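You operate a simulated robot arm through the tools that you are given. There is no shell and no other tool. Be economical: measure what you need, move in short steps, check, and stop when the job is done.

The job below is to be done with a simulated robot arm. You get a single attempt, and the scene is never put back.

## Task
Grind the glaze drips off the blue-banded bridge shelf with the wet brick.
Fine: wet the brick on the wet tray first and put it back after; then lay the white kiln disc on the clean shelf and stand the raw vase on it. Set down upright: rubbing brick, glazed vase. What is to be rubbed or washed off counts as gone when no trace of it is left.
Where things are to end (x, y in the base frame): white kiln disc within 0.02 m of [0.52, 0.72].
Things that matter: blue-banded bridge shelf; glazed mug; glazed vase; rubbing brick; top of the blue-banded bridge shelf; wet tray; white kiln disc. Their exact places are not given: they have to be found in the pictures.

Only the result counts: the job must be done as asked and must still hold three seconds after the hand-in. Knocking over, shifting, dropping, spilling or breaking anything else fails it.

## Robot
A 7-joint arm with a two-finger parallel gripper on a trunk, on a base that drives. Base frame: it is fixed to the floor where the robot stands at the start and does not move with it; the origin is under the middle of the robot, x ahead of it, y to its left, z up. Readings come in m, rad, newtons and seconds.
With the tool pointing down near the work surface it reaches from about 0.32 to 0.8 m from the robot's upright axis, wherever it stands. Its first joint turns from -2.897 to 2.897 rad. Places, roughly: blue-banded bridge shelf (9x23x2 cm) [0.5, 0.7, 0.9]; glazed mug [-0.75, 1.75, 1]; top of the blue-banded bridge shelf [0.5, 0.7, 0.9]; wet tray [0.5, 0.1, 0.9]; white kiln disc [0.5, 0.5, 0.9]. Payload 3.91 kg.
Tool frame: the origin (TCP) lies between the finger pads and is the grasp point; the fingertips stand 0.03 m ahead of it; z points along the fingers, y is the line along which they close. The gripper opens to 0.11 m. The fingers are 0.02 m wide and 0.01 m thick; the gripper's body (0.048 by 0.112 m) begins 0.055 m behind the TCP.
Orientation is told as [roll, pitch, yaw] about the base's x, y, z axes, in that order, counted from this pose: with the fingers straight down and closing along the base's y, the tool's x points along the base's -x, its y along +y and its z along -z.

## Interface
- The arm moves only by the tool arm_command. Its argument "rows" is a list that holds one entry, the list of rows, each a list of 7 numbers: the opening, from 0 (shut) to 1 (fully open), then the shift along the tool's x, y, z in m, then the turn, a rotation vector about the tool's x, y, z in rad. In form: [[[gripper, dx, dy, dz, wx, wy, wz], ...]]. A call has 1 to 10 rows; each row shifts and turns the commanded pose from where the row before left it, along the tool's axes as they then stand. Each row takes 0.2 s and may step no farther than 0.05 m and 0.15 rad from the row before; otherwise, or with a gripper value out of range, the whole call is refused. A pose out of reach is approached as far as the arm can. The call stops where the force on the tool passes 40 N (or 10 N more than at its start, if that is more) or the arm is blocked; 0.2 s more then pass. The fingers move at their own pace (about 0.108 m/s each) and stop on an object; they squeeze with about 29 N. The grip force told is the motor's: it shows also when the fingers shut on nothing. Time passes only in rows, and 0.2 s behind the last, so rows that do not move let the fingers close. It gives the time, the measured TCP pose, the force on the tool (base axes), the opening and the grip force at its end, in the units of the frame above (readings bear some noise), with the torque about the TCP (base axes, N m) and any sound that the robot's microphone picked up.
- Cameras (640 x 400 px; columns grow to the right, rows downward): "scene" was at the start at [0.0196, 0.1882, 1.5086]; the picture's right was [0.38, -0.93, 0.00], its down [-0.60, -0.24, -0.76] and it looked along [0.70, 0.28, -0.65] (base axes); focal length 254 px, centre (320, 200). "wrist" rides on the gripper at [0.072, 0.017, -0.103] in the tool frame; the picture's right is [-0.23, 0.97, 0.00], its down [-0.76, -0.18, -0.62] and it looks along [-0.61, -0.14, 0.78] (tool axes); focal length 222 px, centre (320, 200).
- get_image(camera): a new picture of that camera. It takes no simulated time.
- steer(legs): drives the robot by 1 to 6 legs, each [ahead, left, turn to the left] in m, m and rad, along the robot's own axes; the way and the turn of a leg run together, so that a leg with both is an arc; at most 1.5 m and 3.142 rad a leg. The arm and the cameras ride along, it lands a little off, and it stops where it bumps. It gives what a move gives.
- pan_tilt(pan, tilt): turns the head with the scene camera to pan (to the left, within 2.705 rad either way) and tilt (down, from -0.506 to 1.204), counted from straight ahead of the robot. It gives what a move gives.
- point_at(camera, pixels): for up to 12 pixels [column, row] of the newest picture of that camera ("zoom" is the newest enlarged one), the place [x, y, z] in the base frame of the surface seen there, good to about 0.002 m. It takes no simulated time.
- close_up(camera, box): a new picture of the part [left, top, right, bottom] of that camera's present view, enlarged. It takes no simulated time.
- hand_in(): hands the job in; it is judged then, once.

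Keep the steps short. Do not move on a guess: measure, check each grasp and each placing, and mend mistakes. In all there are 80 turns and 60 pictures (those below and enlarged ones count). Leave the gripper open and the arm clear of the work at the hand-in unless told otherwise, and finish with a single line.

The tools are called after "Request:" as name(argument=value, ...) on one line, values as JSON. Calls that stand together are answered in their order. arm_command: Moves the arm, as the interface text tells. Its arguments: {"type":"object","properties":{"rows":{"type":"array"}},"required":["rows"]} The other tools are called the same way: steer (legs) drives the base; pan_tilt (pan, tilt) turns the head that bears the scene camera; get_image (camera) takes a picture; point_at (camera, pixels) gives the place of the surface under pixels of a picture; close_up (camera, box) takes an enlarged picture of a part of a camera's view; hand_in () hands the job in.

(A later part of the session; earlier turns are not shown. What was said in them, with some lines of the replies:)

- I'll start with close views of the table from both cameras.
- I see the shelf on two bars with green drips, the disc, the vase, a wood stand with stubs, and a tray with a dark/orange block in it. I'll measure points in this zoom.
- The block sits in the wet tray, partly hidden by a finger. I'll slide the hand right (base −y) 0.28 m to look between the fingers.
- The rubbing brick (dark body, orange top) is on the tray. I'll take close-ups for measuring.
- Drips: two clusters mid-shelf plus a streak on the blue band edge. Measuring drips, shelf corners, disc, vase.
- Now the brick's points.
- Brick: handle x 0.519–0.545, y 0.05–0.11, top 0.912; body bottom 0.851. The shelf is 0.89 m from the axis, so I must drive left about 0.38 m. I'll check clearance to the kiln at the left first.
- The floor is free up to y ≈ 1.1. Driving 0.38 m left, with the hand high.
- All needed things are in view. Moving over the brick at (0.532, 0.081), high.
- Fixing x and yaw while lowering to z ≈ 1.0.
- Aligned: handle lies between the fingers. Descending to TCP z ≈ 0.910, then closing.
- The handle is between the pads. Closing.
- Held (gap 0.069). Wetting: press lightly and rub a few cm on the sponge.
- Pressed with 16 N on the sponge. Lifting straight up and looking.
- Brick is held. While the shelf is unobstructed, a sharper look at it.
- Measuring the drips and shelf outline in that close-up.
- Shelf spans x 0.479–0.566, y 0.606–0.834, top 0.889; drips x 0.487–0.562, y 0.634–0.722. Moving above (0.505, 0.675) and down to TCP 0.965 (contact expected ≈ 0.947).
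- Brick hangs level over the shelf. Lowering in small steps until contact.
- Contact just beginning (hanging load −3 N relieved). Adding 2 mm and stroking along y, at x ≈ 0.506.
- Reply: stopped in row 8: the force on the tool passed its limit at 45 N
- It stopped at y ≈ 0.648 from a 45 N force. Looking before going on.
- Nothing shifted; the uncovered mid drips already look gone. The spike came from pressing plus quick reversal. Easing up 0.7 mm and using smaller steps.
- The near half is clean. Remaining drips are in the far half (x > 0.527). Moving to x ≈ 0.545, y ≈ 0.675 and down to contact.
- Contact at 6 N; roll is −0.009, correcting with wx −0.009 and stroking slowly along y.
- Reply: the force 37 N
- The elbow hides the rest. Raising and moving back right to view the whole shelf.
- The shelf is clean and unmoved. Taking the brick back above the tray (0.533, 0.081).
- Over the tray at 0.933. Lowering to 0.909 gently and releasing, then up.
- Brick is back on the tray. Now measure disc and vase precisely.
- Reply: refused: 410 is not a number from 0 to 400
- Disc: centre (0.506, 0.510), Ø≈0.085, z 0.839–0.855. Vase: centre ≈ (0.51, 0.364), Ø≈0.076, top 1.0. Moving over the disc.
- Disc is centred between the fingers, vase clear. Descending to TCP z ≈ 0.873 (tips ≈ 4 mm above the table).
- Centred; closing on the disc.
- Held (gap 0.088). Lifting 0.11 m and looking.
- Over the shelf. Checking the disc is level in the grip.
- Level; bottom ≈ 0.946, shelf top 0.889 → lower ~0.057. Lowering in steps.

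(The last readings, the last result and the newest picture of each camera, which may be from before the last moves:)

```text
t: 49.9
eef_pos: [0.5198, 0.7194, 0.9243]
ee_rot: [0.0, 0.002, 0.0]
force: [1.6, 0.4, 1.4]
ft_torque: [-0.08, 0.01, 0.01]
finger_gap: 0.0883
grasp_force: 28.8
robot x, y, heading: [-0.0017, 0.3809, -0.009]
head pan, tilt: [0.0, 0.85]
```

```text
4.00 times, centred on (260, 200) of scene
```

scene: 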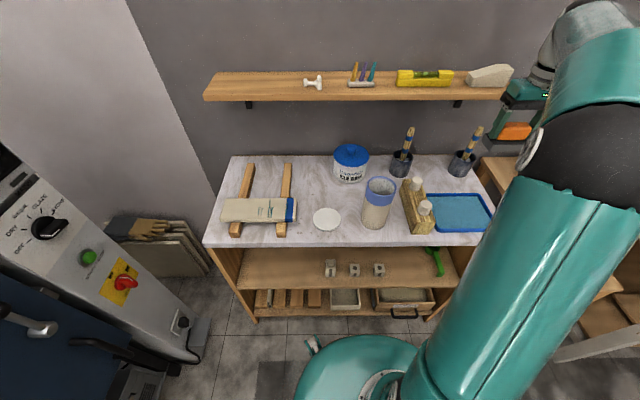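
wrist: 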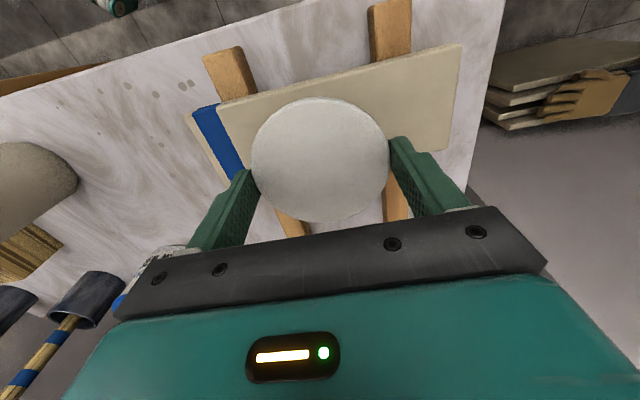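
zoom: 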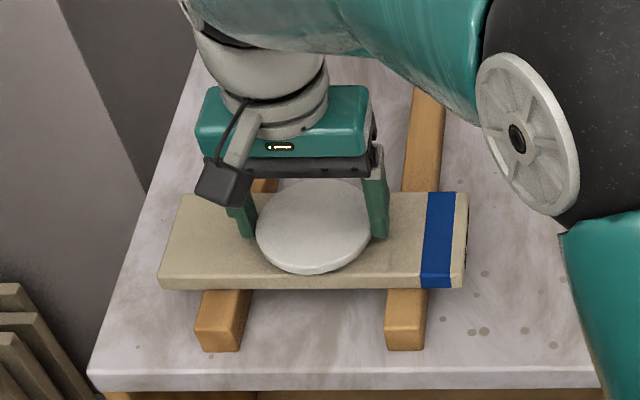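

Contact (≈+3 N change). Opening, then straight up.

Request:
arm_command(rows=[[[1, 0, 0, 0, 0, 0, 0], [1, 0, 0, 0, 0, 0, 0], [1, 0, 0, 0, 0, 0, 0], [1, 0, 0, -0.02, 0, 0, 0], [1, 0, 0, -0.045, 0, 0, 0], [1, 0, 0, -0.045, 0, 0, 0], [1, 0, 0, -0.045, 0, 0, 0], [1, 0, 0, -0.045, 0, 0, 0]]])

Request:
arm_command(rows=[[[1, 0.0013, -0.0445, 0, 0, 0, 0], [1, 0.0013, -0.0445, 0, 0, 0, 0], [1, 0.0013, -0.0445, 0, 0, 0, 0], [1, 0.0013, -0.0445, 0, 0, 0, 0], [1, 0.0013, -0.0445, 0, 0, 0, 0], [1, 0.0013, -0.0445, 0, 0, 0, 0], [1, 0.0013, -0.0445, 0, 0, 0, 0], [1, 0.0013, -0.0445, 0, 0, 0, 0], [1, 0, 0, 0, 0, 0, 0]]])

Request:
get_image(camera="wrist")

Request:
close_up(camera="scene", box=[210, 180, 306, 240])

```text
t: 51.7
eef_pos: [0.5249, 0.722, 1.125]
ee_rot: [-0.001, 0.001, -0.001]
force: [0.9, -0.7, -0.8]
ft_torque: [0.0, 0.01, -0.02]
finger_gap: 0.11
grasp_force: 0.1
robot x, y, heading: [0.0011, 0.38, -0.011]
head pan, tilt: [0.0, 0.85]
```

```text
t: 53.7
eef_pos: [0.5128, 0.3617, 1.1256]
ee_rot: [-0.001, 0.0, 0.0]
force: [0.0, 0.1, -1.0]
ft_torque: [0.04, -0.02, -0.02]
finger_gap: 0.11
grasp_force: 0.1
robot x, y, heading: [0.003, 0.3809, -0.01]
head pan, tilt: [0.0, 0.85]
```

```text
29 pictures are left
```

wrist: 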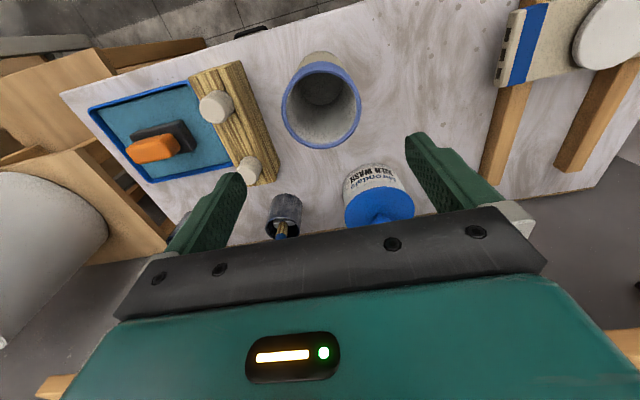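

```text
6.67 times, centred on (258, 210) of scene
```

zoom: 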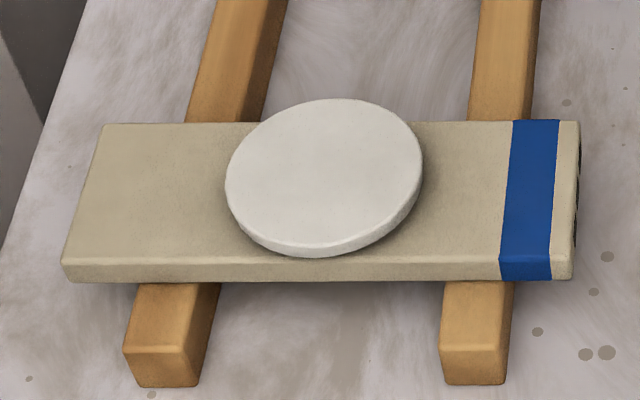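

Checking the disc's levelness and centre, and the vase rim from the wrist view.

Request:
point_at(camera="zoom", pixels=[[230, 185], [418, 160], [320, 103], [318, 238], [325, 170], [250, 235], [400, 120], [245, 130], [400, 215]])

Request:
point_at(camera="wrist", pixels=[[284, 105], [359, 100], [320, 64], [325, 146], [290, 78], [353, 75], [290, 132], [354, 128], [318, 55]])

```text
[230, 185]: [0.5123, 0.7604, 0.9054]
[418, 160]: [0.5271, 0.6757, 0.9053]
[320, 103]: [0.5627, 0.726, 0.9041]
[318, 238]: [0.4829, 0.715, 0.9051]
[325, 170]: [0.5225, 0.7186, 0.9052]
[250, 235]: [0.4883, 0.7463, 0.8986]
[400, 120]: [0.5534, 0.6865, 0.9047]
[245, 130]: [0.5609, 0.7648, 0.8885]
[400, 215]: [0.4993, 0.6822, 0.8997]
```

```text
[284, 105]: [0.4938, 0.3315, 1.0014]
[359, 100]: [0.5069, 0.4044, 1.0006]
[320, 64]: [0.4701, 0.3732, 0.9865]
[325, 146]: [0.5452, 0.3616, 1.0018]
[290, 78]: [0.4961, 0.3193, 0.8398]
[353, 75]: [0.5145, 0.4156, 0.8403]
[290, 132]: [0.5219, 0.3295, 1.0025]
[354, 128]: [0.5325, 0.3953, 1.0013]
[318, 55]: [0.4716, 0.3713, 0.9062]
```

Disc is level at (0.521, 0.719). Vase centre (0.509, 0.366), r 0.037, top 1.001. Centring and descending to TCP 0.956 (the palm stays ~1 cm above the rim).

Request:
arm_command(rows=[[[1, 0.0035, 0.0042, 0, 0, 0, 0], [1, 0, 0, 0.04, 0, 0, 0], [1, 0, 0, 0.04, 0, 0, 0], [1, 0, 0, 0.04, 0, 0, 0], [1, 0, 0, 0.03, 0, 0, 0], [1, 0, 0, 0.015, 0, 0, 0], [1, 0, 0, 0.004, 0, 0, 0], [1, 0, 0, 0, 0, 0, 0]]])

Request:
get_image(camera="scene")

Request:
get_image(camera="wrist")

```text
t: 55.5
eef_pos: [0.5066, 0.3643, 0.9558]
ee_rot: [0.001, 0.0, 0.0]
force: [0.5, 0.4, -0.9]
ft_torque: [0.02, -0.01, 0.0]
finger_gap: 0.1097
grasp_force: 0.1
robot x, y, heading: [-0.0, 0.3807, -0.005]
head pan, tilt: [0.0, 0.85]
```

```text
27 pictures are left
```

scene: 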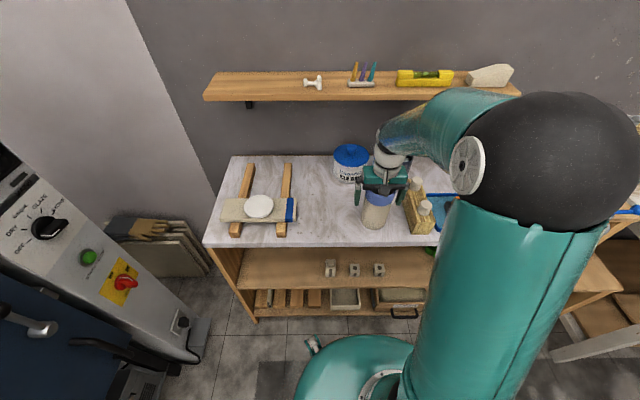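

```text
26 pictures are left
```

wrist: 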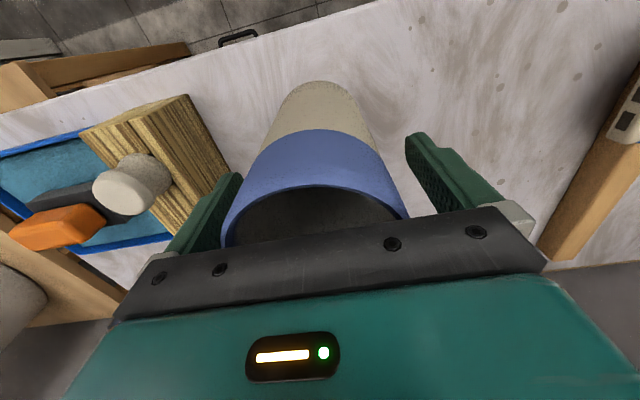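

Vase lies between the fingers. Small trim (+2 mm y, +2 mm x) and close.

Request:
arm_command(rows=[[[1, -0.002, 0.002, 0, 0, 0, 0], [0, 0, 0, 0, 0, 0, 0], [0, 0, 0, 0, 0, 0, 0], [0, 0, 0, 0, 0, 0, 0], [0, 0, 0, 0, 0, 0, 0]]])

Request:
arm_command(rows=[[[0, 0, 0, -0.01, 0, 0, 0], [0, 0, 0, -0.03, 0, 0, 0], [0, 0, 0, -0.04, 0, 0, 0], [0, 0, 0, -0.04, 0, 0, 0], [0, 0, 0, 0, 0, 0, 0]]])

Request:
close_up(camera="scene", box=[300, 100, 460, 250])

```text
t: 56.7
eef_pos: [0.5079, 0.3684, 0.9559]
ee_rot: [0.001, 0.0, 0.001]
force: [0.6, -3.2, 4.4]
ft_torque: [-0.18, 0.05, 0.0]
finger_gap: 0.0792
grasp_force: 29.4
robot x, y, heading: [0.0005, 0.3824, -0.01]
head pan, tilt: [0.0, 0.85]
```

```text
t: 57.9
eef_pos: [0.509, 0.3673, 1.0766]
ee_rot: [0.0, 0.002, 0.0]
force: [0.2, -0.3, -4.0]
ft_torque: [0.0, -0.01, -0.02]
finger_gap: 0.079
grasp_force: 28.8
robot x, y, heading: [0.0027, 0.3837, -0.009]
head pan, tilt: [0.0, 0.85]
```

```text
2.67 times, centred on (380, 175) of scene
```

zoom: 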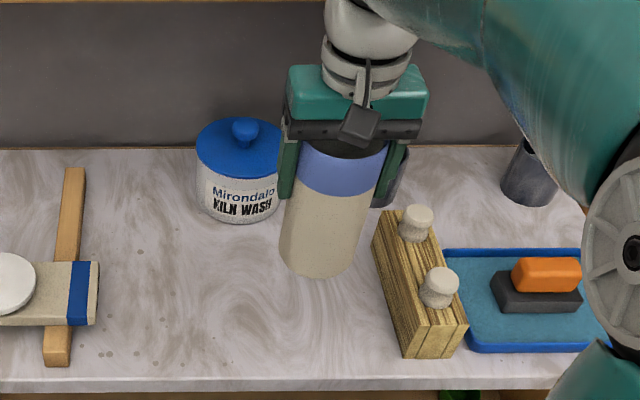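

Vase hangs upright, bottom ≈ 0.961. Moving to above the disc (0.521, 0.719); path clears the jar.

Request:
arm_command(rows=[[[0, -0.0015, 0.044, 0, 0, 0, 0], [0, -0.0015, 0.044, 0, 0, 0, 0], [0, -0.0015, 0.044, 0, 0, 0, 0], [0, -0.0015, 0.044, 0, 0, 0, 0], [0, -0.0015, 0.044, 0, 0, 0, 0], [0, -0.0015, 0.044, 0, 0, 0, 0], [0, -0.0015, 0.044, 0, 0, 0, 0], [0, -0.0015, 0.044, 0, 0, 0, 0], [0, 0, 0, 0, 0, 0, 0]]])

Request:
close_up(camera="scene", box=[190, 110, 350, 240])

```text
t: 59.9
eef_pos: [0.5253, 0.7196, 1.0752]
ee_rot: [-0.003, 0.001, 0.0]
force: [-0.4, 0.6, -4.5]
ft_torque: [0.0, 0.0, 0.04]
finger_gap: 0.0796
grasp_force: 29.1
robot x, y, heading: [-0.0015, 0.382, -0.004]
head pan, tilt: [0.0, 0.85]
```

```text
3.08 times, centred on (270, 175) of scene
```

zoom: 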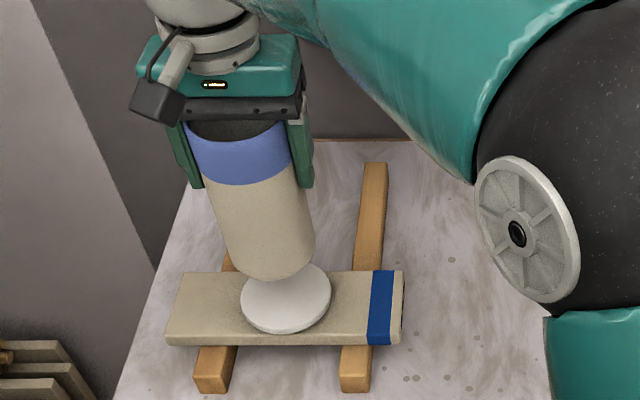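

Upright. Shift x −4 mm, lowering 0.049 first.

Request:
arm_command(rows=[[[0, 0.004, 0, 0.02, 0, 0, 0], [0, 0, 0, 0.02, 0, 0, 0], [0, 0, 0, 0.009, 0, 0, 0], [0, 0, 0, 0, 0, 0, 0]]])

Request:
close_up(camera="scene", box=[200, 150, 320, 250])

```text
t: 60.9
eef_pos: [0.5191, 0.7194, 1.0255]
ee_rot: [0.0, 0.002, 0.0]
force: [0.4, -0.8, -4.3]
ft_torque: [-0.02, -0.01, 0.02]
finger_gap: 0.0793
grasp_force: 29.1
robot x, y, heading: [0.0029, 0.3805, -0.009]
head pan, tilt: [0.0, 0.85]
```

```text
4.00 times, centred on (260, 200) of scene
```

zoom: 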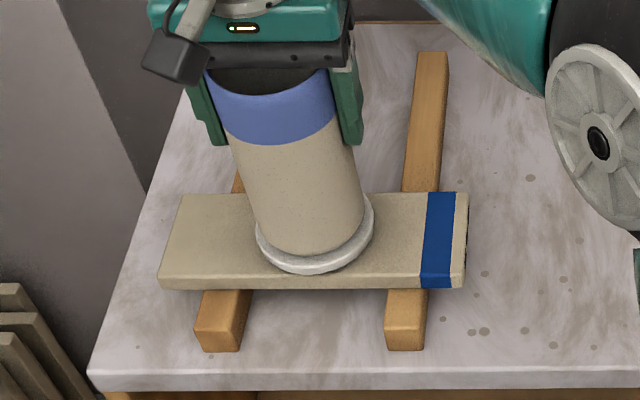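

Well centred. Last few millimetres (contact expected at ≈1.021).

Request:
arm_command(rows=[[[0, 0, 0, 0.002, 0, 0, 0], [0, 0, 0, 0.0015, 0, 0, 0], [0, 0, 0, 0.001, 0, 0, 0], [0, 0, 0, 0, 0, 0, 0]]])

```text
t: 61.9
eef_pos: [0.5188, 0.7196, 1.0224]
ee_rot: [-0.001, 0.0, 0.0]
force: [0.7, -0.6, 3.7]
ft_torque: [-0.03, -0.1, 0.02]
finger_gap: 0.0794
grasp_force: 29.2
robot x, y, heading: [0.004, 0.3788, -0.006]
head pan, tilt: [0.0, 0.85]
```

Standing on the disc (force −4.3 → +3.7 N). Opening and rising straight up.

Request:
arm_command(rows=[[[1, 0, 0, 0, 0, 0, 0], [1, 0, 0, 0, 0, 0, 0], [1, 0, 0, 0, 0, 0, 0], [1, 0, 0, -0.02, 0, 0, 0], [1, 0, 0, -0.04, 0, 0, 0], [1, 0, 0, -0.045, 0, 0, 0], [1, 0, 0, -0.045, 0, 0, 0]]])

Request:
arm_command(rows=[[[1, 0.015, -0.047, 0, 0, 0, 0], [1, 0.015, -0.047, 0, 0, 0, 0], [1, 0.015, -0.047, 0, 0, 0, 0], [1, 0.015, -0.047, 0, 0, 0, 0], [1, 0.015, -0.047, 0, 0, 0, 0], [1, 0.015, -0.047, 0, 0, 0, 0], [1, 0.015, -0.047, 0, 0, 0, 0]]])

Request:
get_image(camera="scene")

Request:
close_up(camera="scene", box=[200, 150, 320, 250])

Request:
get_image(camera="wrist")

```text
t: 63.5
eef_pos: [0.5197, 0.7182, 1.1742]
ee_rot: [-0.003, 0.003, -0.002]
force: [0.0, -1.0, 0.2]
ft_torque: [-0.01, -0.01, -0.01]
finger_gap: 0.1096
grasp_force: 0.0
robot x, y, heading: [0.0019, 0.3797, -0.007]
head pan, tilt: [0.0, 0.85]
```

```text
t: 65.1
eef_pos: [0.4114, 0.3941, 1.1712]
ee_rot: [-0.001, 0.002, 0.003]
force: [-0.1, 0.3, 0.2]
ft_torque: [-0.02, 0.07, 0.0]
finger_gap: 0.11
grasp_force: 0.1
robot x, y, heading: [0.0043, 0.38, -0.002]
head pan, tilt: [0.0, 0.85]
```

```text
22 pictures are left
```

scene: 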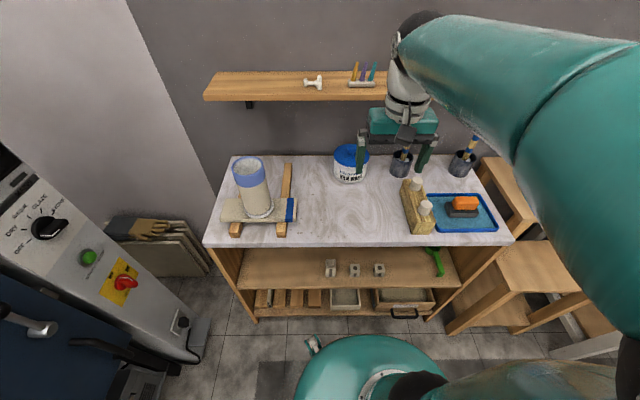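

```text
4.00 times, centred on (260, 200) of scene
```

zoom: 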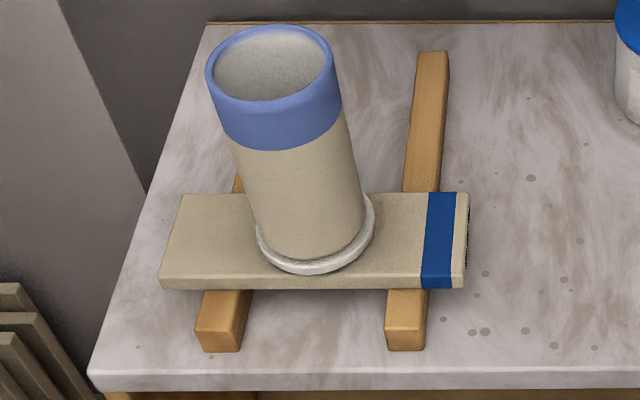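

```text
20 pictures are left
```

wrist: 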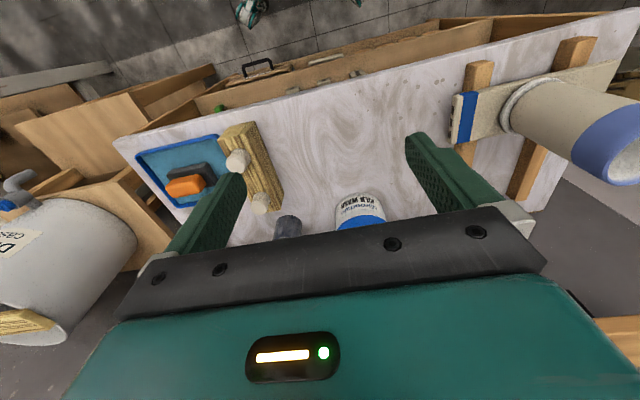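

The shelf is clean, the vase stands upright on the disc at (0.52, 0.72), the brick is on the tray, and the gripper is open and clear. Handing in.

Request:
hand_in()

```text
The job is handed in.
```

The job is handed in: the bridge shelf shows no drips in the last close-up, the wet brick is back upright on its tray, the white disc lies at about (0.52, 0.72), and the raw vase stands upright on it, though the fingers gripped it across its blue glaze band.
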